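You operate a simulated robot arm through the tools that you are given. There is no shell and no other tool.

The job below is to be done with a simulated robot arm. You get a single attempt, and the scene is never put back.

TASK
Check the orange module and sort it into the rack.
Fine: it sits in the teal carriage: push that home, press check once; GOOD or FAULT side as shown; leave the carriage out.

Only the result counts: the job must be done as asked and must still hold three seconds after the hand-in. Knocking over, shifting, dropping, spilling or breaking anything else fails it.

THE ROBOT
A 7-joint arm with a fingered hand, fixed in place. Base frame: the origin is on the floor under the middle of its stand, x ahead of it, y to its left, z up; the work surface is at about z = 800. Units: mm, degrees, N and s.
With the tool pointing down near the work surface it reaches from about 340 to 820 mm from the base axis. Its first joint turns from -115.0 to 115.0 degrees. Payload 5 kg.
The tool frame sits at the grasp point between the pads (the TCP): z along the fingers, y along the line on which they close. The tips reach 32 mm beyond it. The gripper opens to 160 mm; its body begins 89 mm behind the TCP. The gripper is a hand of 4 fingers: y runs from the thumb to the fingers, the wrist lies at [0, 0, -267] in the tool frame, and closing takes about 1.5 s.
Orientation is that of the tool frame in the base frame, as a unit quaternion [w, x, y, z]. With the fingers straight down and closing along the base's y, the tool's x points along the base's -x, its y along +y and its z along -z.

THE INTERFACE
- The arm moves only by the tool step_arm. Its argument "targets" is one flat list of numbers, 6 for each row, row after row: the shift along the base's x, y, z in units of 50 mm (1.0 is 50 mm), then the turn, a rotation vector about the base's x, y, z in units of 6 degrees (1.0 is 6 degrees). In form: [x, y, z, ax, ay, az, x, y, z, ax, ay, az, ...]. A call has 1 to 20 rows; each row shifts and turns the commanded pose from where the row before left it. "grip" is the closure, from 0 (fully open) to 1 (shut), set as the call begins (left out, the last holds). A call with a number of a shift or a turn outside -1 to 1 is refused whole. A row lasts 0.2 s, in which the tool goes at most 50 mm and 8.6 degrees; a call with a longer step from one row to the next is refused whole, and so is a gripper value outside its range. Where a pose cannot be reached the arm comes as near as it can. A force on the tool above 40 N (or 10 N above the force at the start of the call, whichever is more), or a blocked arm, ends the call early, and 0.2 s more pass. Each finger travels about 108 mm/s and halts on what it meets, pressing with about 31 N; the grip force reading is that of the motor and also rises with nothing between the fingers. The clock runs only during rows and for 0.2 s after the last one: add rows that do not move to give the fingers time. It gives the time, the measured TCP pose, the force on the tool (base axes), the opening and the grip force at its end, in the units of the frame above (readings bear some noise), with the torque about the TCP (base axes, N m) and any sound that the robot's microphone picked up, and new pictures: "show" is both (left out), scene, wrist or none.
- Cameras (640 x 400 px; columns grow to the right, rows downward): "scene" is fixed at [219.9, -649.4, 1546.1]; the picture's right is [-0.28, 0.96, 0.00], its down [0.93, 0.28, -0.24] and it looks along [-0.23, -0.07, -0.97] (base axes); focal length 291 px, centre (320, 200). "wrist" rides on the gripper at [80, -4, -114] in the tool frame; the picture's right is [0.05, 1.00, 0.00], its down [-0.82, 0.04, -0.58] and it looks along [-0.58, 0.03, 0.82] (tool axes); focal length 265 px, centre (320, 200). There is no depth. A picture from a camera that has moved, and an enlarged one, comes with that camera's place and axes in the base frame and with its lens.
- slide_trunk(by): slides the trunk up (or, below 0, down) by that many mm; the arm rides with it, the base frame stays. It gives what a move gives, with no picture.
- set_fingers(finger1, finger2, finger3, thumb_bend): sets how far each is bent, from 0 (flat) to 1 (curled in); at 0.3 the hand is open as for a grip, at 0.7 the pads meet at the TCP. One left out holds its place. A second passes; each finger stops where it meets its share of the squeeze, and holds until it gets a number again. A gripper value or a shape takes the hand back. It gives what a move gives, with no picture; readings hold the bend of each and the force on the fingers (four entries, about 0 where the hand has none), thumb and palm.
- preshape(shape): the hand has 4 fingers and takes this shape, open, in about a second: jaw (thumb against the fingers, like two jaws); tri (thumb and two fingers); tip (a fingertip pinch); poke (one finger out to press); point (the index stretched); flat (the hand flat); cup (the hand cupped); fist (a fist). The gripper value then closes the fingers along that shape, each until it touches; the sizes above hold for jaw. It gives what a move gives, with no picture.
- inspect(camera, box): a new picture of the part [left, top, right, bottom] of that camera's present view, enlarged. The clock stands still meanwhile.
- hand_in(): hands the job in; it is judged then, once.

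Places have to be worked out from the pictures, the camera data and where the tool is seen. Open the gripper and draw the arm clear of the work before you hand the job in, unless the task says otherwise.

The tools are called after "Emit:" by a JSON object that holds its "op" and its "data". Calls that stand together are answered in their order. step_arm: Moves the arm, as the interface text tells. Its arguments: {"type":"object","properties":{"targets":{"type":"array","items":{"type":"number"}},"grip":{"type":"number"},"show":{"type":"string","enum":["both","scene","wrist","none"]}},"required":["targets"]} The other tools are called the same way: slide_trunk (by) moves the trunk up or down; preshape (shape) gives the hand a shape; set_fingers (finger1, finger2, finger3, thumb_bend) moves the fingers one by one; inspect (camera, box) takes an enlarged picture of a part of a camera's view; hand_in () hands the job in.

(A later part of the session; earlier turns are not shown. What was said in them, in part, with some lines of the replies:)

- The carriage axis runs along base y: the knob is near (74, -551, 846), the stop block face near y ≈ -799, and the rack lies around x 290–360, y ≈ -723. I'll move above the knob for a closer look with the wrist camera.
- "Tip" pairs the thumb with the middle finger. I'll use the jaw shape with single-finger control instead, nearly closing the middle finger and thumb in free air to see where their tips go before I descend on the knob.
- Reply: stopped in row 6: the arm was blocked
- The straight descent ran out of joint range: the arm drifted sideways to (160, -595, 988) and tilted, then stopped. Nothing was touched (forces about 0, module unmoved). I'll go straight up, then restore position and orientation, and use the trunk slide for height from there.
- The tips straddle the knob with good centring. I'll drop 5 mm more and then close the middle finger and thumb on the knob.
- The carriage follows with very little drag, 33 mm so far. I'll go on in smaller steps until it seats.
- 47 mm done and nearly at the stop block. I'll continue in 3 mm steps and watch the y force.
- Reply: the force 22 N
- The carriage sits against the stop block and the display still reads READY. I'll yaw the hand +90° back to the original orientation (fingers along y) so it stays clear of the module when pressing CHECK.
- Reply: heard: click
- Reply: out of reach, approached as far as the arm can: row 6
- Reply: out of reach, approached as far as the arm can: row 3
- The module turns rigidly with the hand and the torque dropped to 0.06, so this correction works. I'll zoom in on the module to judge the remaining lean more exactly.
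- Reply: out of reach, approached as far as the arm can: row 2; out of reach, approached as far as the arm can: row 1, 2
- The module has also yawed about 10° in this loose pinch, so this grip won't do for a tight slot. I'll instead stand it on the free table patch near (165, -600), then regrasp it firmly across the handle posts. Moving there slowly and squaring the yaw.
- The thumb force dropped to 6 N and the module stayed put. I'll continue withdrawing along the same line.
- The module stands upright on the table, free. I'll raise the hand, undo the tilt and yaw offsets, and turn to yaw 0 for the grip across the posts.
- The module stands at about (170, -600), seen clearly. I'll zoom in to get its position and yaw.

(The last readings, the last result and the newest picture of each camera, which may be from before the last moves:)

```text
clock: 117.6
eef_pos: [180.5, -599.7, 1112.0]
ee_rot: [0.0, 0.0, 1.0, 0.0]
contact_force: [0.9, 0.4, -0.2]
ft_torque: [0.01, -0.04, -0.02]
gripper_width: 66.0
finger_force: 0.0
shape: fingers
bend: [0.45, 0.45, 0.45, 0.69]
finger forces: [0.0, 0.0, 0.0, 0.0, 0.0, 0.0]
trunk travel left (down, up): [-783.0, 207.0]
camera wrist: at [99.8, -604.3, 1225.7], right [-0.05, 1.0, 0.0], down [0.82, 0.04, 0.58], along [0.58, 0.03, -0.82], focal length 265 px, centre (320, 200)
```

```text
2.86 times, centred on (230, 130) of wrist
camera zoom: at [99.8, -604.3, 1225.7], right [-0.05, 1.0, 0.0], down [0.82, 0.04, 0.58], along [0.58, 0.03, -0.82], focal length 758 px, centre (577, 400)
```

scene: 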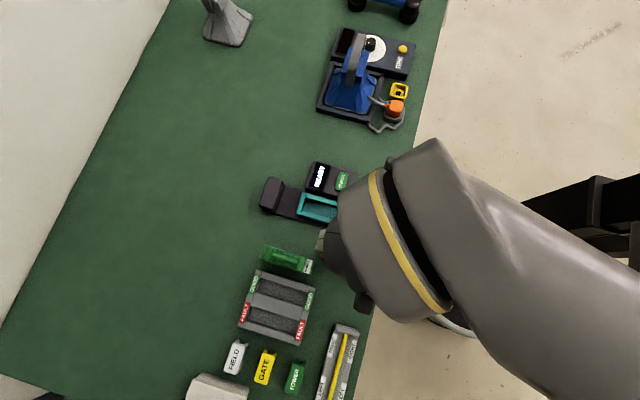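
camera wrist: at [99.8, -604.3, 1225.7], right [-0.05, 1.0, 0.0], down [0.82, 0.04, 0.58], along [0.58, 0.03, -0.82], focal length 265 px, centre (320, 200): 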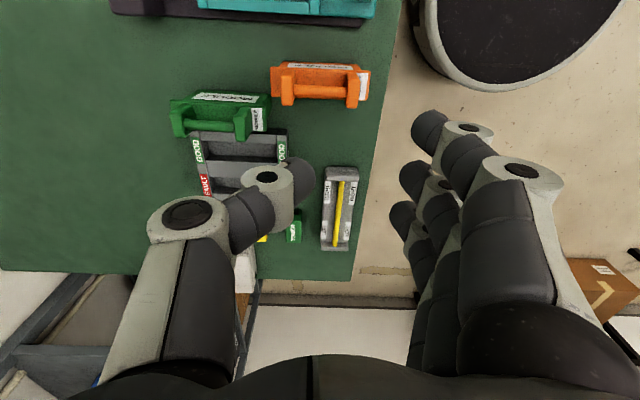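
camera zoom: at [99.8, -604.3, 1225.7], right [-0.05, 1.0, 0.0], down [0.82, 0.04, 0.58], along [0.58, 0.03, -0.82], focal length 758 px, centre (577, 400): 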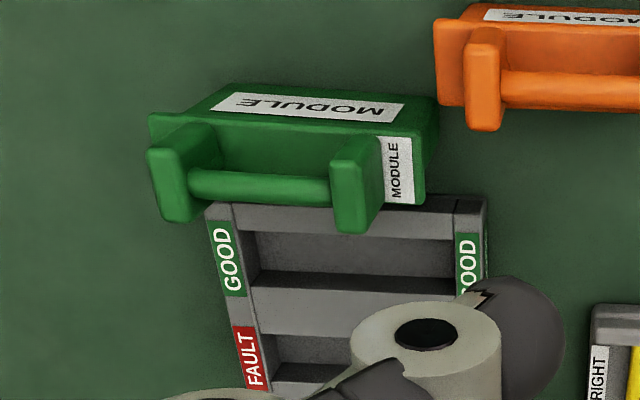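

The module is upright and aligned within about 0.5°: flange centre (169.5, -601), handle posts from y=-643 to -558. I'll open the hand, centre over it and lower to just above the handle.

Emit:
{"op": "set_fingers", "data": {"finger1": 0.3, "finger2": 0.3, "finger3": 0.3, "thumb_bend": 0.3}}

Emit:
{"op": "step_arm", "data": {"targets": [-0.22, -0.02, 0, 0, 0, 0, 0, 0, 0, 0, 0, 0], "show": "none"}}

Emit:
{"op": "slide_trunk", "data": {"by": -140}}

Emit:
{"op": "step_arm", "data": {"targets": [0, 0, 0, 0, 0, 0], "show": "both"}}

Emit:
{"op": "inspect", "data": {"camera": "wrist", "box": [220, 60, 420, 220]}}

```text
clock: 118.6
eef_pos: [180.4, -599.8, 1111.0]
ee_rot: [0.001, 0.0, 1.0, 0.0]
contact_force: [0.6, 0.0, 0.4]
ft_torque: [-0.02, 0.0, 0.0]
gripper_width: 169.9
finger_force: 0.0
shape: fingers
bend: [0.3, 0.3, 0.3, 0.3]
finger forces: [0.1, 0.1, 0.1, 0.0, 0.0, 0.0]
trunk travel left (down, up): [-783.0, 207.0]
```

```text
clock: 119.2
eef_pos: [169.3, -600.4, 1111.5]
ee_rot: [0.001, -0.001, 1.0, 0.0]
contact_force: [0.2, 0.2, -0.2]
ft_torque: [-0.02, 0.0, 0.0]
gripper_width: 169.9
finger_force: 0.0
shape: fingers
bend: [0.3, 0.3, 0.3, 0.3]
finger forces: [0.0, 0.0, 0.0, 0.0, 0.0, 0.0]
trunk travel left (down, up): [-783.0, 207.0]
```

```text
clock: 120.8
eef_pos: [168.2, -599.4, 970.5]
ee_rot: [0.001, -0.001, 1.0, 0.0]
contact_force: [0.3, 0.1, 0.1]
ft_torque: [0.0, -0.01, -0.03]
gripper_width: 170.0
finger_force: 0.0
shape: fingers
bend: [0.3, 0.3, 0.3, 0.3]
finger forces: [0.0, 0.0, 0.1, 0.0, 0.0, 0.0]
trunk travel left (down, up): [-643.0, 347.0]
```

```text
clock: 121.2
eef_pos: [168.1, -599.6, 971.2]
ee_rot: [0.0, 0.0, 1.0, 0.0]
contact_force: [-0.4, -0.6, 0.2]
ft_torque: [-0.02, 0.01, -0.01]
gripper_width: 169.8
finger_force: 0.1
shape: fingers
bend: [0.3, 0.3, 0.3, 0.3]
finger forces: [0.0, 0.0, 0.1, 0.0, 0.1, 0.2]
trunk travel left (down, up): [-643.0, 347.0]
camera wrist: at [87.1, -605.1, 1085.3], right [-0.05, 1.0, 0.0], down [0.82, 0.04, 0.58], along [0.58, 0.03, -0.82], focal length 265 px, centre (320, 200)
```

scene: 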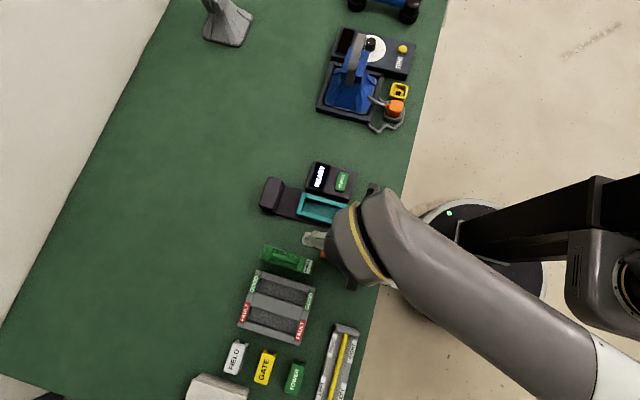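
wrist: 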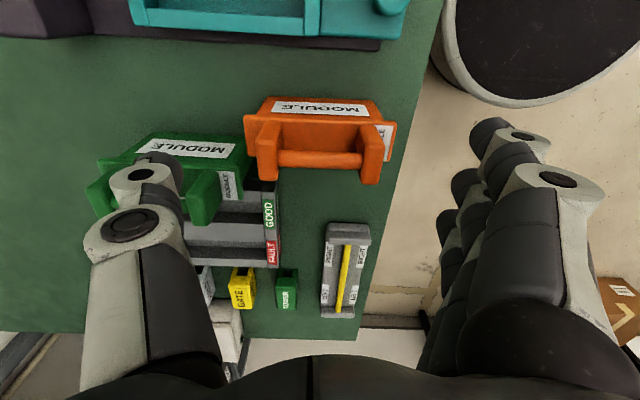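

```text
2.50 times, centred on (320, 140) of wrist
camera zoom: at [87.1, -605.1, 1085.3], right [-0.05, 1.0, 0.0], down [0.82, 0.04, 0.58], along [0.58, 0.03, -0.82], focal length 664 px, centre (320, 350)
```

zoom: 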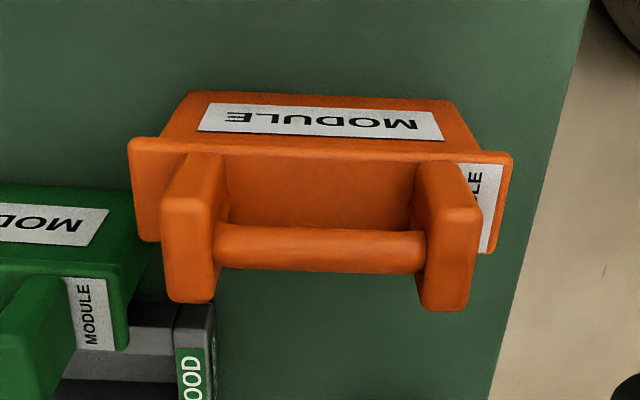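

Alignment is within 2 mm. I'll shift +1.5 mm in x, lower to z≈928 and check before closing.

Emit:
{"op": "step_arm", "data": {"targets": [0.03, 0, 0, 0, 0, 0], "show": "none"}}

Emit:
{"op": "slide_trunk", "data": {"by": -43}}

Emit:
{"op": "step_arm", "data": {"targets": [0, 0, 0, 0, 0, 0], "show": "both"}}

```text
clock: 121.7
eef_pos: [169.8, -601.1, 971.4]
ee_rot: [0.0, -0.001, 1.0, 0.0]
contact_force: [-0.5, -0.1, 0.0]
ft_torque: [0.01, -0.02, -0.01]
gripper_width: 170.0
finger_force: 0.0
shape: fingers
bend: [0.3, 0.3, 0.3, 0.3]
finger forces: [0.0, 0.0, 0.0, 0.0, 0.1, 0.0]
trunk travel left (down, up): [-643.0, 347.0]
```

```text
clock: 122.5
eef_pos: [170.3, -601.0, 928.9]
ee_rot: [0.001, -0.001, 1.0, 0.0]
contact_force: [-0.2, -0.2, -0.5]
ft_torque: [0.01, 0.0, -0.02]
gripper_width: 170.0
finger_force: 0.1
shape: fingers
bend: [0.3, 0.3, 0.3, 0.3]
finger forces: [0.1, 0.0, 0.0, 0.0, 0.0, 0.0]
trunk travel left (down, up): [-600.0, 390.0]
```

```text
clock: 122.9
eef_pos: [170.7, -600.7, 928.7]
ee_rot: [0.0, -0.001, 1.0, 0.0]
contact_force: [0.4, 0.4, 0.4]
ft_torque: [0.01, 0.04, 0.0]
gripper_width: 169.8
finger_force: 0.1
shape: fingers
bend: [0.3, 0.3, 0.3, 0.3]
finger forces: [0.0, 0.0, 0.0, 0.0, 0.0, 0.1]
trunk travel left (down, up): [-600.0, 390.0]
camera wrist: at [89.0, -605.8, 1043.2], right [-0.05, 1.0, 0.0], down [0.82, 0.04, 0.58], along [0.58, 0.03, -0.82], focal length 265 px, centre (320, 200)
```

scene: 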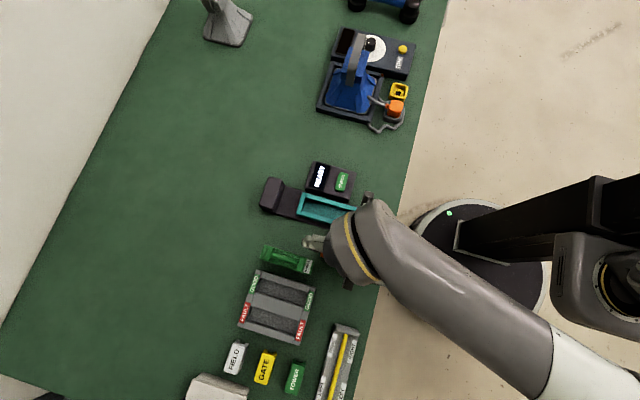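
wrist: 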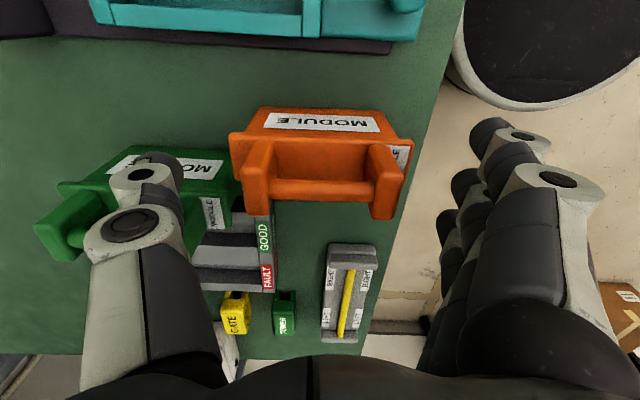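

Hand is around the handle without contact. I'll close just the middle finger and thumb part way, then check.

Emit:
{"op": "set_fingers", "data": {"finger2": 0.45, "thumb_bend": 0.45}}

Emit:
{"op": "step_arm", "data": {"targets": [0, 0, 0, 0, 0, 0], "show": "wrist"}}

Emit:
{"op": "inspect", "data": {"camera": "wrist", "box": [200, 80, 460, 260]}}

```text
clock: 123.9
eef_pos: [170.4, -601.3, 928.7]
ee_rot: [0.0, -0.001, 1.0, 0.0]
contact_force: [0.0, -1.1, 0.7]
ft_torque: [0.0, 0.02, -0.01]
gripper_width: 141.2
finger_force: 0.1
shape: fingers
bend: [0.3, 0.45, 0.3, 0.45]
finger forces: [0.1, 0.0, 0.0, 0.0, 0.1, 0.0]
trunk travel left (down, up): [-600.0, 390.0]
```

```text
clock: 124.3
eef_pos: [170.5, -601.1, 928.5]
ee_rot: [0.0, -0.001, 1.0, 0.001]
contact_force: [0.3, 0.3, 0.8]
ft_torque: [-0.01, 0.03, -0.02]
gripper_width: 141.2
finger_force: 0.0
shape: fingers
bend: [0.3, 0.45, 0.3, 0.45]
finger forces: [0.1, 0.0, 0.0, 0.0, 0.1, 0.0]
trunk travel left (down, up): [-600.0, 390.0]
camera wrist: at [89.0, -605.8, 1043.2], right [-0.05, 1.0, 0.0], down [0.82, 0.04, 0.58], along [0.58, 0.03, -0.82], focal length 265 px, centre (320, 200)
```

wrist: 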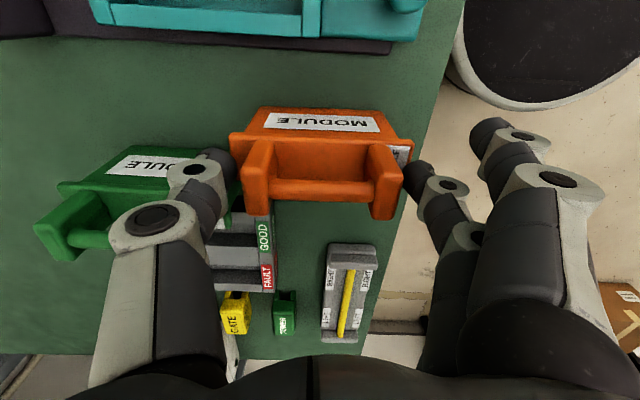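

```text
2.22 times, centred on (330, 170) of wrist
camera zoom: at [89.0, -605.8, 1043.2], right [-0.05, 1.0, 0.0], down [0.82, 0.04, 0.58], along [0.58, 0.03, -0.82], focal length 590 px, centre (298, 267)
```

zoom: 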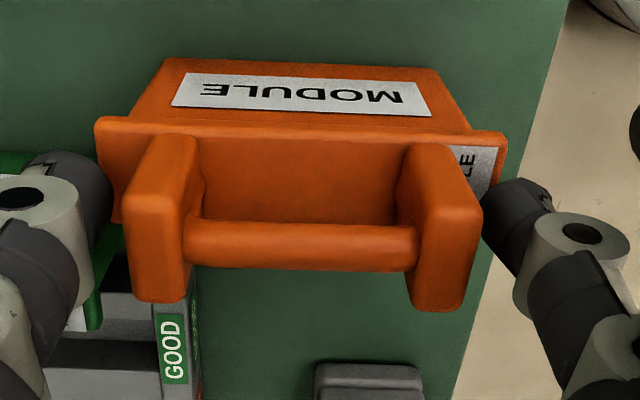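

The tips reach a bit lower at this opening, close to the flange level. I'll raise 8 mm before closing onto the posts.

Emit:
{"op": "slide_trunk", "data": {"by": 8}}

Emit:
{"op": "set_fingers", "data": {"finger2": 0.5, "thumb_bend": 0.5}}

Emit:
{"op": "inspect", "data": {"camera": "wrist", "box": [200, 80, 460, 260]}}

```text
clock: 124.9
eef_pos: [169.7, -601.5, 936.6]
ee_rot: [0.0, -0.001, 1.0, 0.0]
contact_force: [-0.5, 0.9, -0.4]
ft_torque: [0.0, -0.03, 0.0]
gripper_width: 141.2
finger_force: 0.1
shape: fingers
bend: [0.3, 0.45, 0.3, 0.45]
finger forces: [0.0, 0.1, 0.0, 0.0, 0.0, 0.1]
trunk travel left (down, up): [-608.0, 382.0]
```

```text
clock: 125.9
eef_pos: [169.0, -600.9, 936.6]
ee_rot: [0.0, -0.001, 1.0, 0.0]
contact_force: [-1.0, -0.1, 0.1]
ft_torque: [0.01, 0.03, 0.01]
gripper_width: 131.1
finger_force: 0.1
shape: fingers
bend: [0.3, 0.5, 0.3, 0.5]
finger forces: [0.0, 0.3, 0.0, 0.0, 0.0, 0.0]
trunk travel left (down, up): [-608.0, 382.0]
```

```text
2.22 times, centred on (330, 170) of wrist
camera zoom: at [89.0, -605.8, 1051.2], right [-0.05, 1.0, 0.0], down [0.82, 0.04, 0.58], along [0.58, 0.03, -0.82], focal length 590 px, centre (298, 267)
```

zoom: 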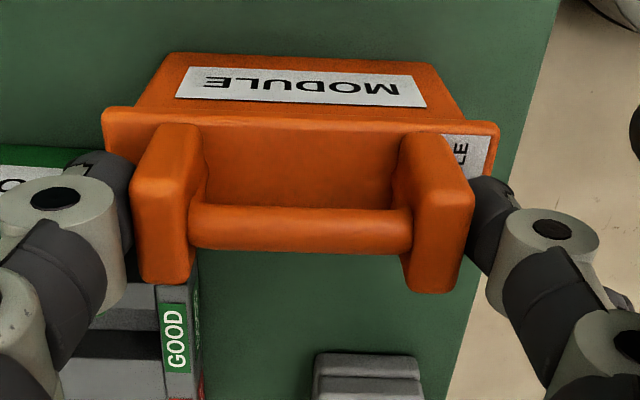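

Both tips are now above the flange and almost at the post faces. I'll close until they grip.

Emit:
{"op": "set_fingers", "data": {"finger2": 0.62, "thumb_bend": 0.62}}

Emit:
{"op": "inspect", "data": {"camera": "wrist", "box": [200, 80, 460, 260]}}

```text
clock: 126.9
eef_pos: [170.5, -600.8, 936.9]
ee_rot: [0.0, 0.0, 1.0, 0.0]
contact_force: [0.5, -1.2, 0.3]
ft_torque: [0.11, 0.0, -0.04]
gripper_width: 122.7
finger_force: 12.0
shape: fingers
bend: [0.3, 0.49, 0.3, 0.58]
finger forces: [0.0, 11.0, 0.1, 0.1, 11.7, 0.1]
trunk travel left (down, up): [-608.0, 382.0]
```

```text
2.22 times, centred on (330, 170) of wrist
camera zoom: at [89.0, -605.9, 1051.1], right [-0.05, 1.0, 0.0], down [0.82, 0.04, 0.58], along [0.58, 0.03, -0.82], focal length 590 px, centre (298, 267)
```

zoom: 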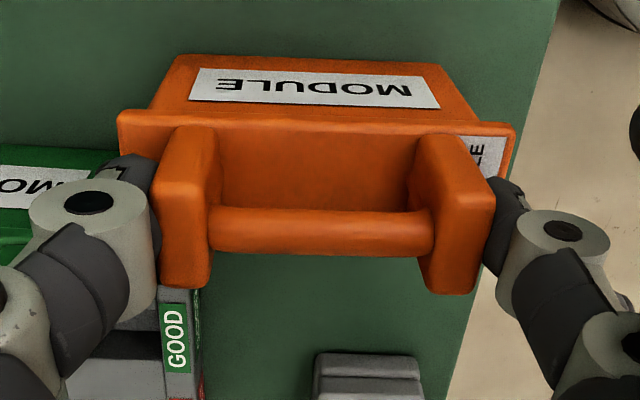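

Firm grip: 11 N on each side. I'll lift 10 mm and check that the module stays level.

Emit:
{"op": "slide_trunk", "data": {"by": 10}}

Emit:
{"op": "inspect", "data": {"camera": "wrist", "box": [200, 80, 460, 260]}}

```text
clock: 127.5
eef_pos: [171.8, -601.2, 946.7]
ee_rot: [0.0, -0.001, 1.0, 0.0]
contact_force: [0.2, -0.3, -2.4]
ft_torque: [0.03, 0.0, 0.0]
gripper_width: 122.2
finger_force: 11.6
shape: fingers
bend: [0.3, 0.48, 0.3, 0.58]
finger forces: [0.1, 11.3, 0.1, 0.1, 11.1, 0.0]
trunk travel left (down, up): [-618.0, 372.0]
```

```text
2.22 times, centred on (330, 170) of wrist
camera zoom: at [89.2, -606.1, 1060.8], right [-0.05, 1.0, 0.0], down [0.82, 0.04, 0.58], along [0.58, 0.03, -0.82], focal length 590 px, centre (298, 267)
```

zoom: 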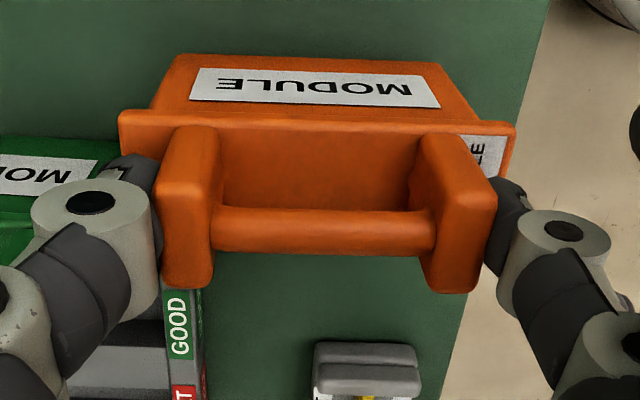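

The module is held firmly and level, its centre about 5 mm in +y from the TCP. I'll raise the trunk well clear before crossing to the rack.

Emit:
{"op": "slide_trunk", "data": {"by": 120}}

Emit:
{"op": "slide_trunk", "data": {"by": 112}}

Emit:
{"op": "step_arm", "data": {"targets": [0.2, -0.2, -0.2, 0, 0, 0, 0.3, -0.32, -0.3, 0, 0, 0, 0.4, -0.42, -0.4, 0, 0, 0, 0.4, -0.42, -0.4, 0, 0, 0], "show": "both"}}

```text
clock: 129.0
eef_pos: [170.8, -601.2, 1066.2]
ee_rot: [-0.001, -0.001, 1.0, 0.0]
contact_force: [-0.3, 0.0, -2.7]
ft_torque: [-0.03, 0.0, 0.03]
gripper_width: 121.9
finger_force: 11.7
shape: fingers
bend: [0.3, 0.48, 0.3, 0.58]
finger forces: [0.0, 11.2, 0.0, 0.1, 11.1, 0.0]
trunk travel left (down, up): [-738.0, 252.0]
```

```text
clock: 130.4
eef_pos: [171.0, -601.5, 1178.0]
ee_rot: [0.001, -0.001, 1.0, 0.0]
contact_force: [-0.3, -0.7, -3.6]
ft_torque: [0.04, 0.0, 0.03]
gripper_width: 122.0
finger_force: 11.1
shape: fingers
bend: [0.3, 0.48, 0.3, 0.58]
finger forces: [0.1, 11.2, 0.0, 0.0, 11.2, 0.0]
trunk travel left (down, up): [-850.0, 140.0]
```

```text
clock: 131.4
eef_pos: [234.5, -670.4, 1113.8]
ee_rot: [0.001, -0.001, 1.0, 0.0]
contact_force: [0.6, -1.2, -2.6]
ft_torque: [0.01, 0.0, 0.04]
gripper_width: 122.1
finger_force: 11.0
shape: fingers
bend: [0.3, 0.48, 0.3, 0.58]
finger forces: [0.0, 11.2, 0.1, 0.1, 11.2, 0.0]
trunk travel left (down, up): [-850.0, 140.0]
camera wrist: at [154.3, -675.4, 1228.0], right [-0.05, 1.0, 0.0], down [0.82, 0.04, 0.58], along [0.58, 0.03, -0.82], focal length 265 px, centre (320, 200)
```

scene: 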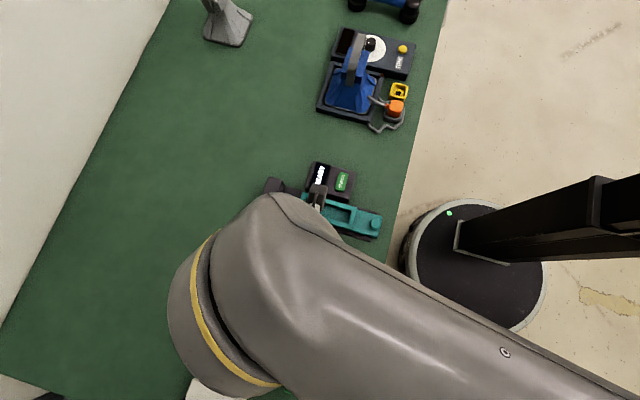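
wrist: 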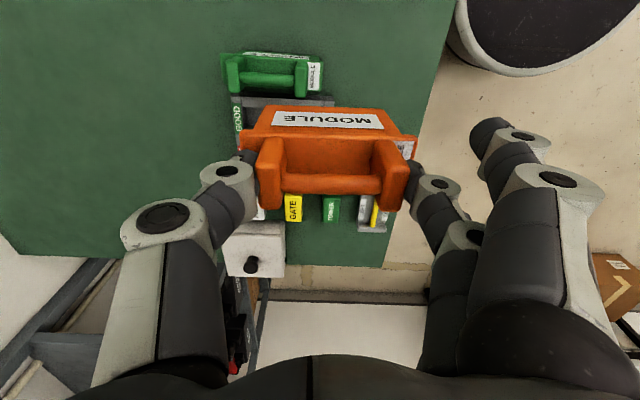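

Moving well, grip stable. I'll continue to above the GOOD slot.

Emit:
{"op": "step_arm", "data": {"targets": [0.38, -0.4, -0.1, 0, 0, 0, 0.38, -0.4, -0.1, 0, 0, 0, 0.36, -0.38, -0.1, 0, 0, 0, 0, 0, 0, 0, 0, 0], "show": "both"}}

Emit:
{"op": "inspect", "data": {"camera": "wrist", "box": [200, 20, 460, 230]}}

```text
clock: 132.4
eef_pos: [291.3, -728.3, 1101.1]
ee_rot: [0.0, 0.001, 1.0, 0.0]
contact_force: [0.1, 0.7, -3.2]
ft_torque: [-0.04, -0.01, 0.0]
gripper_width: 121.7
finger_force: 10.9
shape: fingers
bend: [0.3, 0.48, 0.3, 0.58]
finger forces: [0.0, 11.0, 0.0, 0.1, 10.8, 0.1]
trunk travel left (down, up): [-850.0, 140.0]
camera wrist: at [210.2, -733.3, 1216.0], right [-0.05, 1.0, 0.0], down [0.82, 0.04, 0.58], along [0.58, 0.03, -0.82], focal length 265 px, centre (320, 200)
```

scene: 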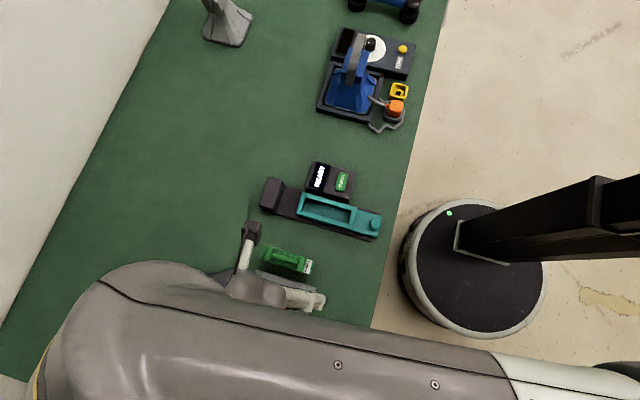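
wrist: 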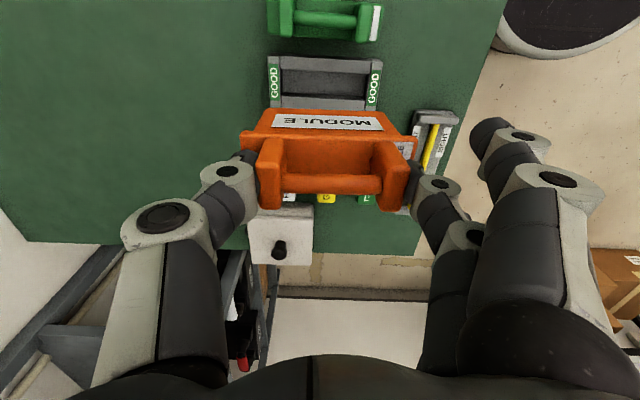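

```text
1.90 times, centred on (330, 125) of wrist
camera zoom: at [210.2, -733.3, 1216.0], right [-0.05, 1.0, 0.0], down [0.82, 0.04, 0.58], along [0.58, 0.03, -0.82], focal length 506 px, centre (301, 343)
```

zoom: 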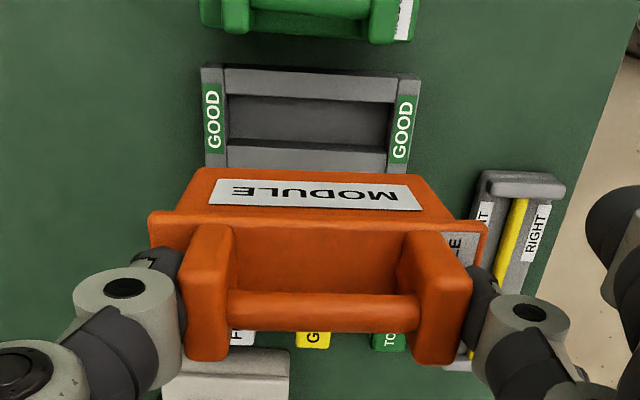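

Excellent view: slot centre y≈-723 versus module centre y≈-722, and module x≈291.4 versus slot 289.5–291. I'll lower to just above the rim and refine there.

Emit:
{"op": "slide_trunk", "data": {"by": -100}}

Emit:
{"op": "step_arm", "data": {"targets": [0, -0.02, 0, 0, 0, 0], "show": "both"}}

Emit:
{"op": "inspect", "data": {"camera": "wrist", "box": [200, 60, 440, 220]}}

```text
clock: 133.7
eef_pos: [289.6, -729.8, 1001.3]
ee_rot: [0.0, -0.002, 1.0, 0.001]
contact_force: [1.3, -0.3, -2.7]
ft_torque: [-0.01, 0.01, 0.01]
gripper_width: 121.9
finger_force: 11.3
shape: fingers
bend: [0.3, 0.48, 0.3, 0.58]
finger forces: [0.0, 11.0, 0.0, 0.0, 11.0, 0.1]
trunk travel left (down, up): [-750.0, 240.0]
```

```text
clock: 134.1
eef_pos: [291.3, -729.7, 1001.3]
ee_rot: [0.0, 0.0, 1.0, 0.0]
contact_force: [-0.2, 0.7, -2.6]
ft_torque: [-0.01, 0.02, -0.01]
gripper_width: 121.8
finger_force: 11.0
shape: fingers
bend: [0.3, 0.48, 0.3, 0.58]
finger forces: [0.0, 11.1, 0.0, 0.1, 10.9, 0.0]
trunk travel left (down, up): [-750.0, 240.0]
camera wrist: at [210.0, -735.3, 1115.2], right [-0.05, 1.0, 0.0], down [0.82, 0.04, 0.58], along [0.58, 0.03, -0.82], focal length 265 px, centre (320, 200)
```

scene: 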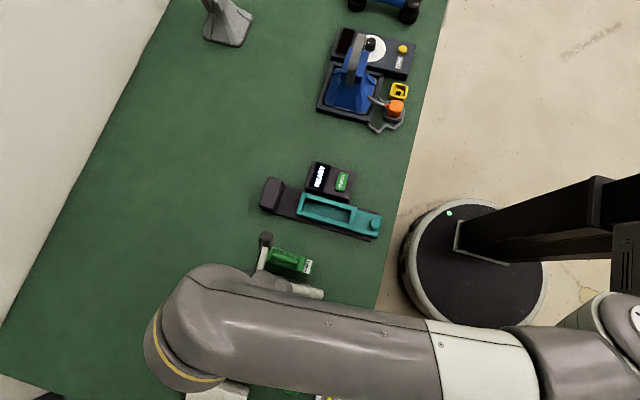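
wrist: 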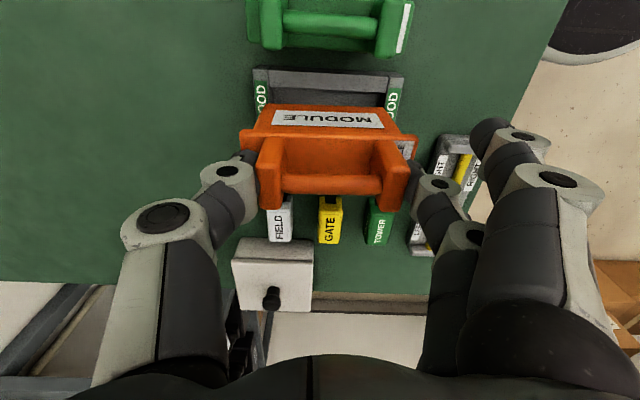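

```text
2.50 times, centred on (320, 140) of wrist
camera zoom: at [210.0, -735.3, 1115.2], right [-0.05, 1.0, 0.0], down [0.82, 0.04, 0.58], along [0.58, 0.03, -0.82], focal length 664 px, centre (320, 350)
```

zoom: 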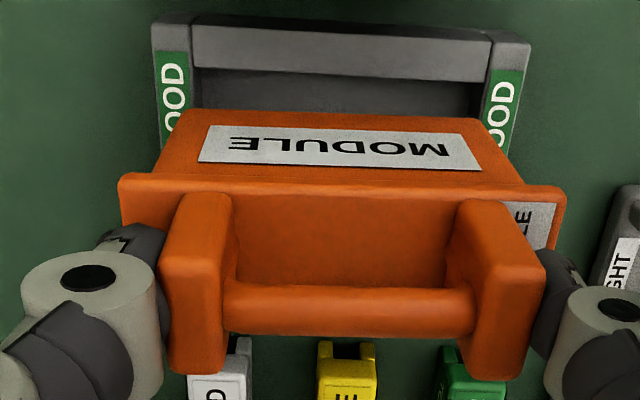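

Bottom is about 37 mm above the rim. I'll zoom tightly to compare the module's edges with the slot edges for yaw and x alignment.

Emit:
{"op": "inspect", "data": {"camera": "wrist", "box": [240, 60, 330, 140]}}

Emit:
{"op": "inspect", "data": {"camera": "wrist", "box": [340, 60, 430, 140]}}

```text
5.00 times, centred on (285, 100) of wrist
camera zoom: at [210.0, -735.3, 1115.2], right [-0.05, 1.0, 0.0], down [0.82, 0.04, 0.58], along [0.58, 0.03, -0.82], focal length 1327 px, centre (495, 700)
```

zoom: 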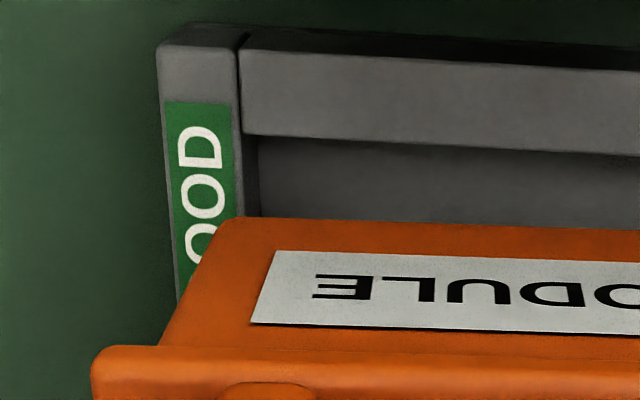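

```text
5.00 times, centred on (385, 100) of wrist
camera zoom: at [210.0, -735.3, 1115.2], right [-0.05, 1.0, 0.0], down [0.82, 0.04, 0.58], along [0.58, 0.03, -0.82], focal length 1327 px, centre (-5, 700)
```

zoom: 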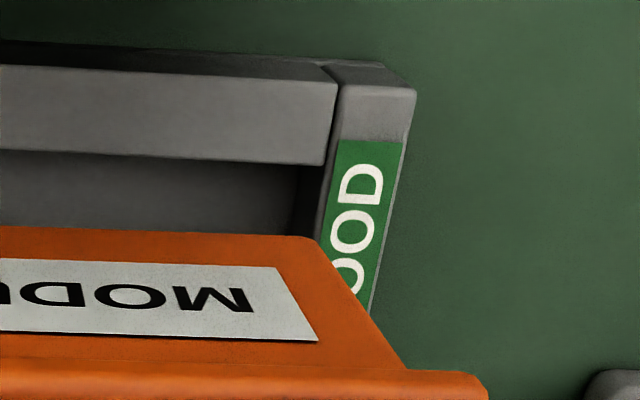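

The module is turned about +1.4° relative to the slot and sits about 1.5 mm toward -y, with comfortable clearance otherwise. I'll correct those and lower 30 mm to just above the rim.

Emit:
{"op": "step_arm", "data": {"targets": [-0.01, 0.03, 0, 0, 0, -0.24], "show": "none"}}

Emit:
{"op": "slide_trunk", "data": {"by": -28}}

Emit:
{"op": "step_arm", "data": {"targets": [0, 0, 0, 0, 0, 0], "show": "wrist"}}

Emit:
{"op": "inspect", "data": {"camera": "wrist", "box": [230, 60, 330, 140]}}

Emit:
{"op": "inspect", "data": {"camera": "wrist", "box": [340, 60, 440, 140]}}

```text
clock: 134.5
eef_pos: [290.5, -727.4, 1002.1]
ee_rot: [-0.001, 0.013, 1.0, 0.001]
contact_force: [0.1, -0.2, -3.3]
ft_torque: [-0.02, -0.04, 0.02]
gripper_width: 121.6
finger_force: 10.8
shape: fingers
bend: [0.3, 0.48, 0.3, 0.58]
finger forces: [0.0, 11.1, 0.0, 0.0, 11.0, 0.1]
trunk travel left (down, up): [-750.0, 240.0]
```

```text
clock: 135.2
eef_pos: [289.9, -728.4, 972.2]
ee_rot: [0.0, 0.012, 1.0, 0.0]
contact_force: [0.6, -0.1, -2.4]
ft_torque: [-0.03, -0.04, 0.0]
gripper_width: 121.7
finger_force: 11.2
shape: fingers
bend: [0.3, 0.48, 0.3, 0.58]
finger forces: [0.1, 11.2, 0.1, 0.1, 11.1, 0.0]
trunk travel left (down, up): [-722.0, 268.0]
```

```text
clock: 135.7
eef_pos: [290.5, -729.5, 973.6]
ee_rot: [0.0, 0.012, 1.0, 0.0]
contact_force: [0.3, 0.0, -3.4]
ft_torque: [-0.05, 0.05, 0.01]
gripper_width: 121.9
finger_force: 10.8
shape: fingers
bend: [0.3, 0.48, 0.3, 0.58]
finger forces: [0.0, 11.1, 0.0, 0.0, 11.1, 0.0]
trunk travel left (down, up): [-722.0, 268.0]
camera wrist: at [209.3, -731.4, 1087.6], right [-0.03, 1.0, 0.0], down [0.82, 0.02, 0.58], along [0.58, 0.02, -0.82], focal length 265 px, centre (320, 200)
```

wrist: 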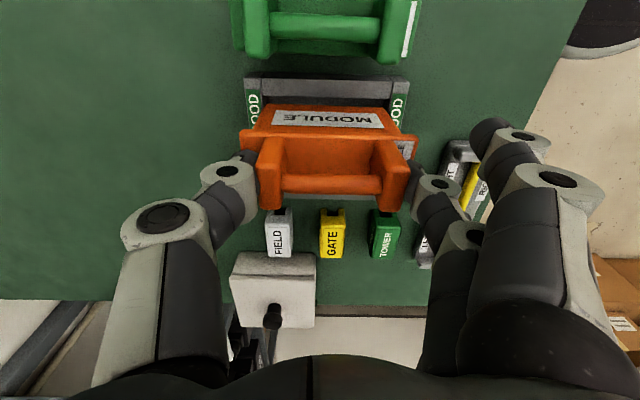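

```text
5.00 times, centred on (280, 100) of wrist
camera zoom: at [209.3, -731.4, 1087.6], right [-0.03, 1.0, 0.0], down [0.82, 0.02, 0.58], along [0.58, 0.02, -0.82], focal length 1327 px, centre (520, 700)
```

zoom: 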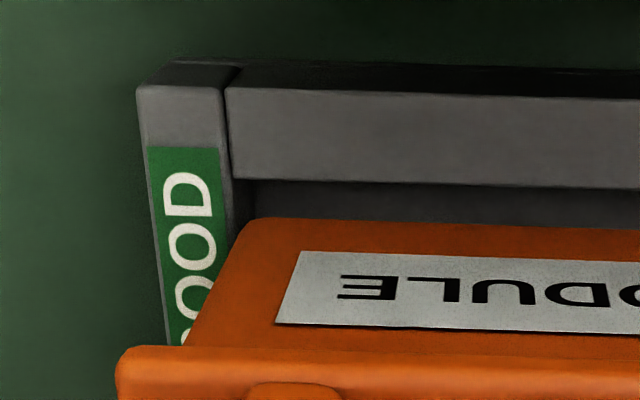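

```text
5.00 times, centred on (390, 100) of wrist
camera zoom: at [209.3, -731.4, 1087.6], right [-0.03, 1.0, 0.0], down [0.82, 0.02, 0.58], along [0.58, 0.02, -0.82], focal length 1327 px, centre (-30, 700)
```

zoom: 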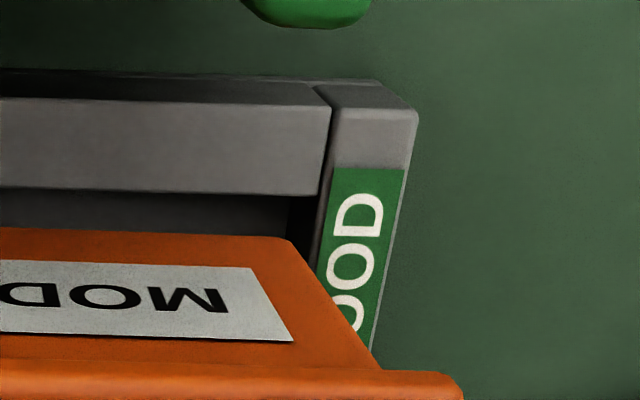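

Yaw now matches within about 0.4°. The module needs about +2.2 mm in y and -0.6 mm in x to be centred; I'll apply that and lower 12 mm into the slot mouth, watching the force.

Emit:
{"op": "step_arm", "data": {"targets": [-0.012, 0.044, 0, 0, 0, 0], "show": "none"}}

Emit:
{"op": "slide_trunk", "data": {"by": -10}}

Emit:
{"op": "slide_trunk", "data": {"by": -5}}

Emit:
{"op": "inspect", "data": {"camera": "wrist", "box": [230, 60, 330, 140]}}

Emit:
{"op": "inspect", "data": {"camera": "wrist", "box": [340, 60, 440, 140]}}

```text
clock: 136.1
eef_pos: [289.8, -725.6, 974.6]
ee_rot: [0.0, 0.011, 1.0, -0.001]
contact_force: [0.0, 0.0, -3.0]
ft_torque: [-0.03, 0.0, -0.03]
gripper_width: 121.8
finger_force: 10.9
shape: fingers
bend: [0.3, 0.48, 0.3, 0.58]
finger forces: [0.0, 11.2, 0.0, 0.0, 11.1, 0.1]
trunk travel left (down, up): [-722.0, 268.0]
```

```text
clock: 136.6
eef_pos: [290.6, -726.1, 963.2]
ee_rot: [-0.001, 0.012, 1.0, 0.0]
contact_force: [-0.4, 0.5, -3.2]
ft_torque: [0.02, -0.01, 0.01]
gripper_width: 121.5
finger_force: 11.2
shape: fingers
bend: [0.3, 0.48, 0.3, 0.58]
finger forces: [0.1, 11.1, 0.1, 0.0, 11.0, 0.0]
trunk travel left (down, up): [-712.0, 278.0]
```

```text
clock: 137.2
eef_pos: [289.9, -727.3, 959.7]
ee_rot: [0.0, 0.012, 1.0, -0.001]
contact_force: [0.2, -0.4, -3.0]
ft_torque: [-0.05, 0.01, 0.01]
gripper_width: 121.9
finger_force: 10.7
shape: fingers
bend: [0.3, 0.48, 0.3, 0.58]
finger forces: [0.1, 11.2, 0.0, 0.0, 11.0, 0.0]
trunk travel left (down, up): [-707.0, 283.0]
```

```text
5.00 times, centred on (280, 100) of wrist
camera zoom: at [208.7, -729.7, 1073.2], right [-0.03, 1.0, 0.0], down [0.82, 0.02, 0.58], along [0.58, 0.02, -0.82], focal length 1327 px, centre (520, 700)
```

zoom: 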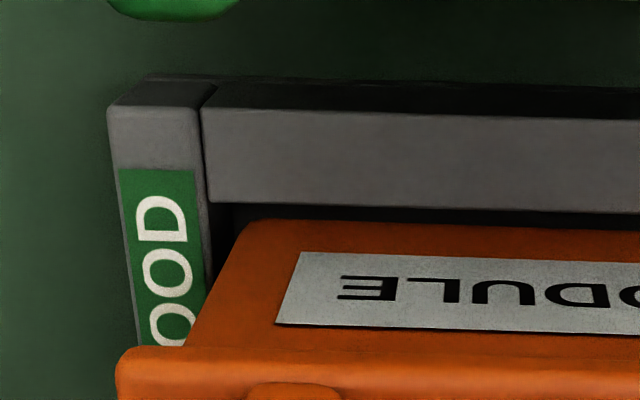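

```text
5.00 times, centred on (390, 100) of wrist
camera zoom: at [208.7, -729.7, 1073.2], right [-0.03, 1.0, 0.0], down [0.82, 0.02, 0.58], along [0.58, 0.02, -0.82], focal length 1327 px, centre (-30, 700)
```

zoom: 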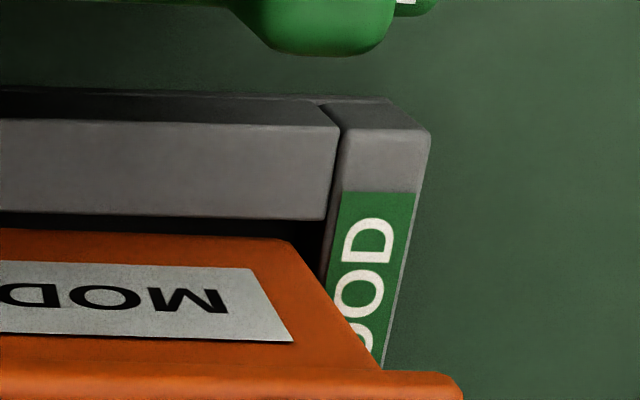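

Centred in y and entering freely (still -3 N). I'll keep lowering in small steps.

Emit:
{"op": "slide_trunk", "data": {"by": -4}}

Emit:
{"op": "slide_trunk", "data": {"by": -4}}

Emit:
{"op": "inspect", "data": {"camera": "wrist", "box": [220, 50, 440, 210]}}

```text
clock: 137.7
eef_pos: [291.0, -726.7, 955.5]
ee_rot: [0.0, 0.012, 1.0, 0.001]
contact_force: [1.0, 0.0, -2.2]
ft_torque: [0.0, -0.01, 0.02]
gripper_width: 121.6
finger_force: 11.0
shape: fingers
bend: [0.3, 0.48, 0.3, 0.58]
finger forces: [0.0, 11.1, 0.0, 0.0, 11.0, 0.0]
trunk travel left (down, up): [-703.0, 287.0]
```

```text
clock: 138.2
eef_pos: [290.1, -726.4, 951.0]
ee_rot: [0.0, 0.012, 1.0, 0.0]
contact_force: [-0.9, -1.1, -3.0]
ft_torque: [-0.02, 0.02, 0.01]
gripper_width: 121.7
finger_force: 10.6
shape: fingers
bend: [0.3, 0.48, 0.3, 0.58]
finger forces: [0.0, 11.1, 0.1, 0.1, 11.0, 0.1]
trunk travel left (down, up): [-699.0, 291.0]
```

```text
2.50 times, centred on (330, 130) of wrist
camera zoom: at [208.7, -729.6, 1065.2], right [-0.03, 1.0, 0.0], down [0.82, 0.02, 0.58], along [0.58, 0.02, -0.82], focal length 664 px, centre (295, 375)
```

zoom: 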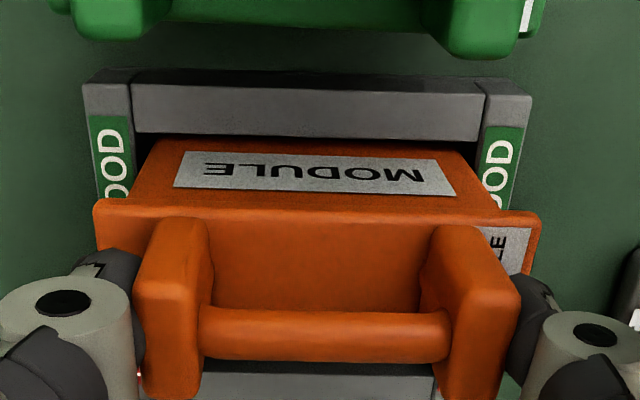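

Still free at bottom z≈814, with the module going into the slot. Continuing down.

Emit:
{"op": "slide_trunk", "data": {"by": -3}}

Emit:
{"op": "slide_trunk", "data": {"by": -3}}

```text
clock: 138.8
eef_pos: [289.2, -726.4, 948.1]
ee_rot: [0.0, 0.012, 1.0, 0.0]
contact_force: [-0.6, -0.5, -3.4]
ft_torque: [-0.03, 0.02, 0.03]
gripper_width: 121.8
finger_force: 11.0
shape: fingers
bend: [0.3, 0.48, 0.3, 0.58]
finger forces: [0.0, 11.1, 0.0, 0.0, 11.0, 0.0]
trunk travel left (down, up): [-696.0, 294.0]
```

```text
clock: 139.3
eef_pos: [288.5, -726.2, 945.5]
ee_rot: [0.0, 0.012, 1.0, -0.001]
contact_force: [0.7, -1.4, -3.2]
ft_torque: [-0.01, -0.02, -0.04]
gripper_width: 121.5
finger_force: 10.6
shape: fingers
bend: [0.3, 0.48, 0.3, 0.58]
finger forces: [0.0, 11.1, 0.0, 0.1, 11.0, 0.0]
trunk travel left (down, up): [-693.0, 297.0]
```

Emit:
{"op": "slide_trunk", "data": {"by": -2}}

Emit:
{"op": "slide_trunk", "data": {"by": -2}}

Emit:
{"op": "inspect", "data": {"camera": "wrist", "box": [220, 50, 440, 210]}}

```text
clock: 139.8
eef_pos: [289.9, -727.0, 942.8]
ee_rot: [0.0, 0.012, 1.0, -0.001]
contact_force: [-0.6, -1.6, 1.9]
ft_torque: [0.08, 0.03, 0.05]
gripper_width: 122.0
finger_force: 11.5
shape: fingers
bend: [0.3, 0.48, 0.3, 0.58]
finger forces: [0.0, 10.5, 0.0, 0.1, 11.8, 0.1]
trunk travel left (down, up): [-691.0, 299.0]
```

```text
clock: 140.3
eef_pos: [289.3, -727.3, 942.7]
ee_rot: [-0.001, 0.011, 1.0, 0.0]
contact_force: [0.1, -3.9, 9.5]
ft_torque: [0.17, 0.0, 0.0]
gripper_width: 122.3
finger_force: 11.9
shape: fingers
bend: [0.3, 0.49, 0.3, 0.58]
finger forces: [0.1, 10.3, 0.0, 0.0, 14.6, 0.0]
trunk travel left (down, up): [-689.0, 301.0]
```

```text
2.50 times, centred on (330, 130) of wrist
camera zoom: at [208.3, -729.4, 1056.8], right [-0.03, 1.0, 0.0], down [0.82, 0.02, 0.58], along [0.58, 0.01, -0.82], focal length 664 px, centre (295, 375)
```

zoom: 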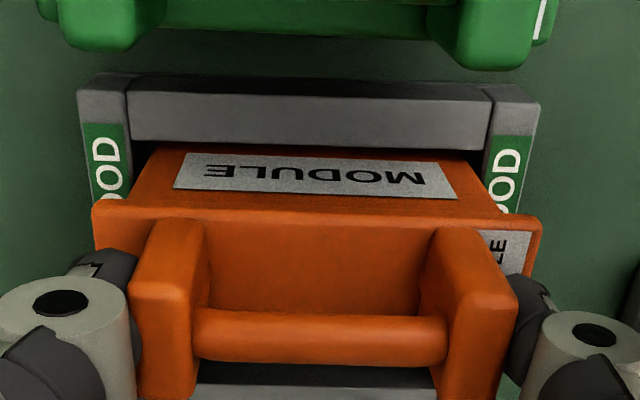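

Contact at bottom z≈806, well below the rim, so the module is seated on the slot floor. I'll ease off 1 mm of preload and release both digits together.

Emit:
{"op": "slide_trunk", "data": {"by": 1.5}}

Emit:
{"op": "set_fingers", "data": {"finger2": 0.42, "thumb_bend": 0.48}}

Emit:
{"op": "inspect", "data": {"camera": "wrist", "box": [200, 50, 440, 230]}}

```text
clock: 140.8
eef_pos: [289.9, -725.2, 942.5]
ee_rot: [0.0, 0.012, 1.0, 0.0]
contact_force: [-0.6, -2.8, 5.6]
ft_torque: [0.25, 0.01, 0.01]
gripper_width: 122.3
finger_force: 11.6
shape: fingers
bend: [0.3, 0.49, 0.3, 0.58]
finger forces: [0.0, 10.7, 0.0, 0.1, 12.9, 0.1]
trunk travel left (down, up): [-690.0, 300.0]
```

```text
clock: 141.8
eef_pos: [291.5, -726.3, 942.3]
ee_rot: [0.0, 0.013, 1.0, 0.0]
contact_force: [-0.7, 0.0, 0.6]
ft_torque: [0.0, -0.01, 0.01]
gripper_width: 134.6
finger_force: 0.1
shape: fingers
bend: [0.3, 0.42, 0.3, 0.48]
finger forces: [0.1, 0.0, 0.0, 0.0, 0.0, 0.1]
trunk travel left (down, up): [-690.0, 300.0]
```

```text
2.22 times, centred on (320, 140) of wrist
camera zoom: at [208.7, -729.5, 1056.9], right [-0.03, 1.0, 0.0], down [0.82, 0.02, 0.58], along [0.58, 0.02, -0.82], focal length 590 px, centre (320, 333)
```

zoom: 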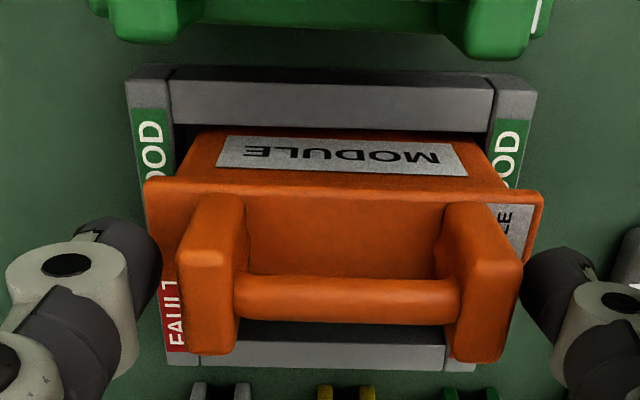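

Module is free and sits in the GOOD slot. I'll raise the hand straight up with the trunk.

Emit:
{"op": "slide_trunk", "data": {"by": 20}}

Emit:
{"op": "slide_trunk", "data": {"by": 150}}

Emit:
{"op": "step_arm", "data": {"targets": [0, 0, 0, 0, 0, 0], "show": "both"}}

Emit:
{"op": "inspect", "data": {"camera": "wrist", "box": [220, 20, 420, 170]}}

```text
clock: 142.5
eef_pos: [291.1, -725.4, 962.9]
ee_rot: [-0.001, 0.012, 1.0, 0.0]
contact_force: [-0.6, 0.7, -0.4]
ft_torque: [0.04, 0.0, 0.01]
gripper_width: 134.1
finger_force: 0.0
shape: fingers
bend: [0.3, 0.42, 0.3, 0.48]
finger forces: [0.0, 0.0, 0.0, 0.0, 0.0, 0.0]
trunk travel left (down, up): [-710.0, 280.0]
```

```text
clock: 144.2
eef_pos: [290.4, -725.1, 1112.5]
ee_rot: [-0.001, 0.012, 1.0, -0.001]
contact_force: [0.1, 0.3, 0.0]
ft_torque: [-0.01, -0.01, 0.02]
gripper_width: 134.2
finger_force: 0.0
shape: fingers
bend: [0.3, 0.42, 0.3, 0.48]
finger forces: [0.0, 0.0, 0.0, 0.0, 0.0, 0.1]
trunk travel left (down, up): [-860.0, 130.0]
```

```text
clock: 144.6
eef_pos: [289.9, -726.6, 1111.8]
ee_rot: [0.0, 0.013, 1.0, 0.0]
contact_force: [0.4, -0.3, -0.2]
ft_torque: [-0.04, 0.0, 0.01]
gripper_width: 134.0
finger_force: 0.1
shape: fingers
bend: [0.3, 0.42, 0.3, 0.48]
finger forces: [0.1, 0.0, 0.0, 0.0, 0.0, 0.1]
trunk travel left (down, up): [-860.0, 130.0]
camera wrist: at [208.7, -729.6, 1226.9], right [-0.03, 1.0, 0.0], down [0.82, 0.02, 0.58], along [0.58, 0.02, -0.82], focal length 265 px, centre (320, 200)
```

scene: 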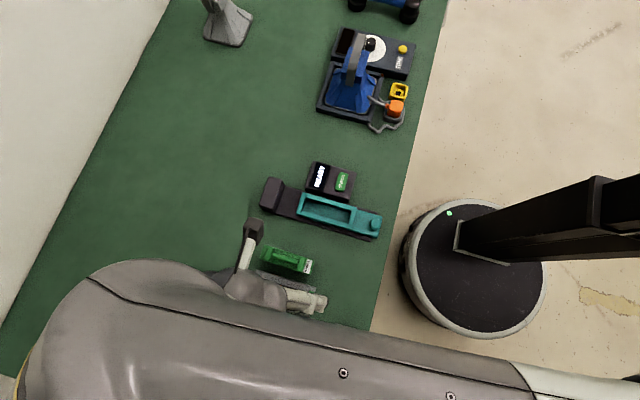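
wrist: 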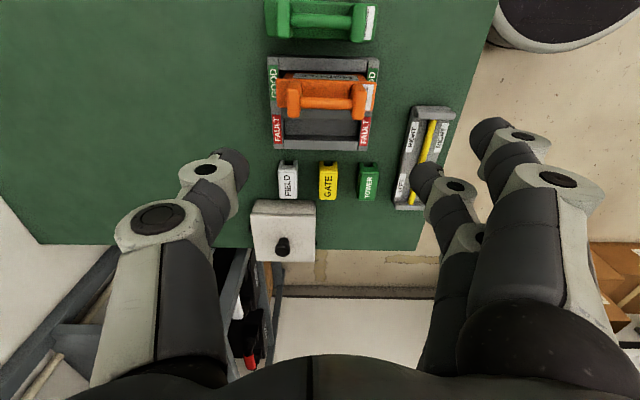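

```text
2.67 times, centred on (320, 95) of wrist
camera zoom: at [208.7, -729.6, 1226.9], right [-0.03, 1.0, 0.0], down [0.82, 0.02, 0.58], along [0.58, 0.02, -0.82], focal length 708 px, centre (320, 480)
```

zoom: 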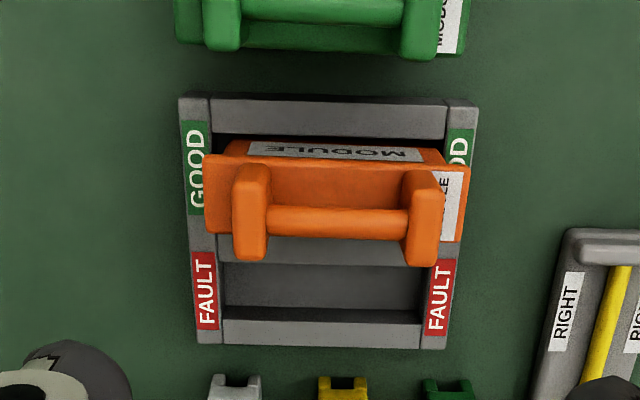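

The module stands upright in the GOOD slot, the carriage is out, and everything else looks undisturbed. I'll open the gripper and draw the arm back toward its starting place, then verify.

Emit:
{"op": "slide_trunk", "data": {"by": 50}}

Emit:
{"op": "step_arm", "data": {"targets": [-0.5, 0.3, 0, 0, 0, 0.06, -0.7, 0.4, 0, 0, 0, 0.06, -0.7, 0.4, 0, 0, 0, 0.06, -0.7, 0.4, 0, 0, 0, 0.06, -0.7, 0.4, 0, 0, 0, 0, -0.7, 0.4, 0, 0, 0, 0, -0.7, 0.4, 0, 0, 0, 0, -0.7, 0.4, 0, 0, 0, 0, -0.3, 0.2, 0, 0, 0, 0], "grip": 0, "show": "both"}}

Emit:
{"op": "inspect", "data": {"camera": "scene", "box": [220, 150, 400, 260]}}

Emit:
{"op": "inspect", "data": {"camera": "scene", "box": [200, 230, 380, 400]}}

```text
clock: 145.6
eef_pos: [290.3, -727.4, 1161.8]
ee_rot: [0.0, 0.012, 1.0, 0.0]
contact_force: [-0.7, -0.5, 0.2]
ft_torque: [0.01, -0.01, 0.0]
gripper_width: 134.2
finger_force: 0.0
shape: fingers
bend: [0.3, 0.42, 0.3, 0.48]
finger forces: [0.0, 0.0, 0.0, 0.0, 0.0, 0.1]
trunk travel left (down, up): [-910.0, 80.0]
```

```text
clock: 147.6
eef_pos: [3.6, -564.6, 1161.7]
ee_rot: [0.0, -0.001, 1.0, 0.001]
contact_force: [0.1, -0.3, -0.2]
ft_torque: [-0.04, 0.02, 0.01]
gripper_width: 159.9
finger_force: 0.1
shape: jaw
bend: [0.3, 0.3, 0.3, 0.3]
finger forces: [0.1, 0.0, 0.1, 0.0, 0.0, 0.1]
trunk travel left (down, up): [-910.0, 80.0]
camera wrist: at [-78.3, -568.6, 1276.2], right [-0.05, 1.0, 0.0], down [0.82, 0.04, 0.58], along [0.58, 0.03, -0.82], focal length 265 px, centre (320, 200)
```

scene: 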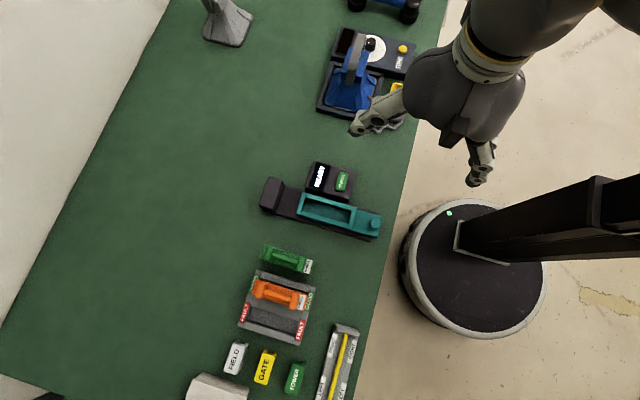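
wrist: 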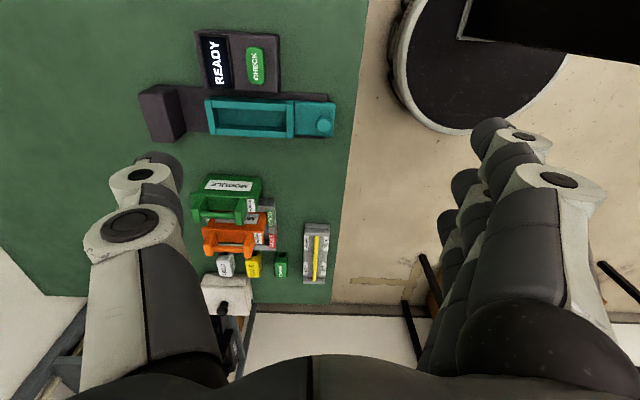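

```text
3.56 times, centred on (310, 205) of scene
camera zoom: at [219.9, -649.4, 1546.1], right [-0.28, 0.96, 0.0], down [0.93, 0.28, -0.24], along [-0.23, -0.07, -0.97], focal length 1035 px, centre (356, 182)
```

zoom: 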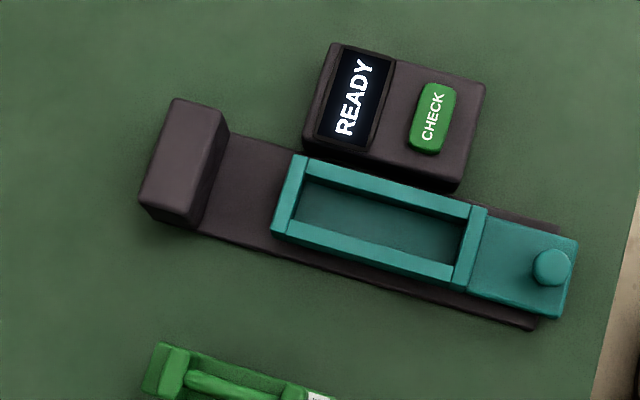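

```text
2.35 times, centred on (290, 315) of scene
camera zoom: at [219.9, -649.4, 1546.1], right [-0.28, 0.96, 0.0], down [0.93, 0.28, -0.24], along [-0.23, -0.07, -0.97], focal length 685 px, centre (391, -71)
```

zoom: 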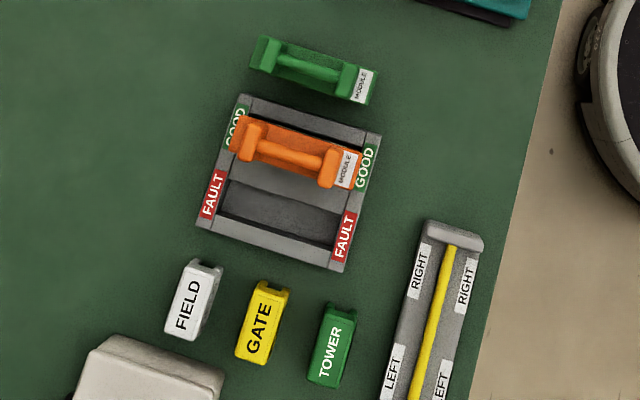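

The orange module sits upright in the GOOD slot, and the carriage is out at its original position. All the other items are where they started, and the arm is open and clear, so I'm handing in.

Emit:
{"op": "hand_in", "data": {}}

```text
The job is handed in.
```

The orange module checked GOOD and is standing upright in the rack's GOOD slot. I've handed the job in and haven't seen the verdict.

- **Check:** I pushed the teal carriage home until it met its stop, then pressed check once. The display went READY, WAIT, GOOD.
- **Carriage:** it is pulled back out to its outer stop, at its starting position.
- **Regrip:** the first grip on the handle let the module swing and tilt. I stood it on the free patch of table between the carriage and the rack and picked it up again across the handle posts. It slid about 10 mm on the table as I let go, but stayed upright.
- **Rest of the scene:** the green module, the FIELD, GATE and TOWER pieces and everything else look unmoved in the last pictures. The gripper is open and the arm is back near where it started.
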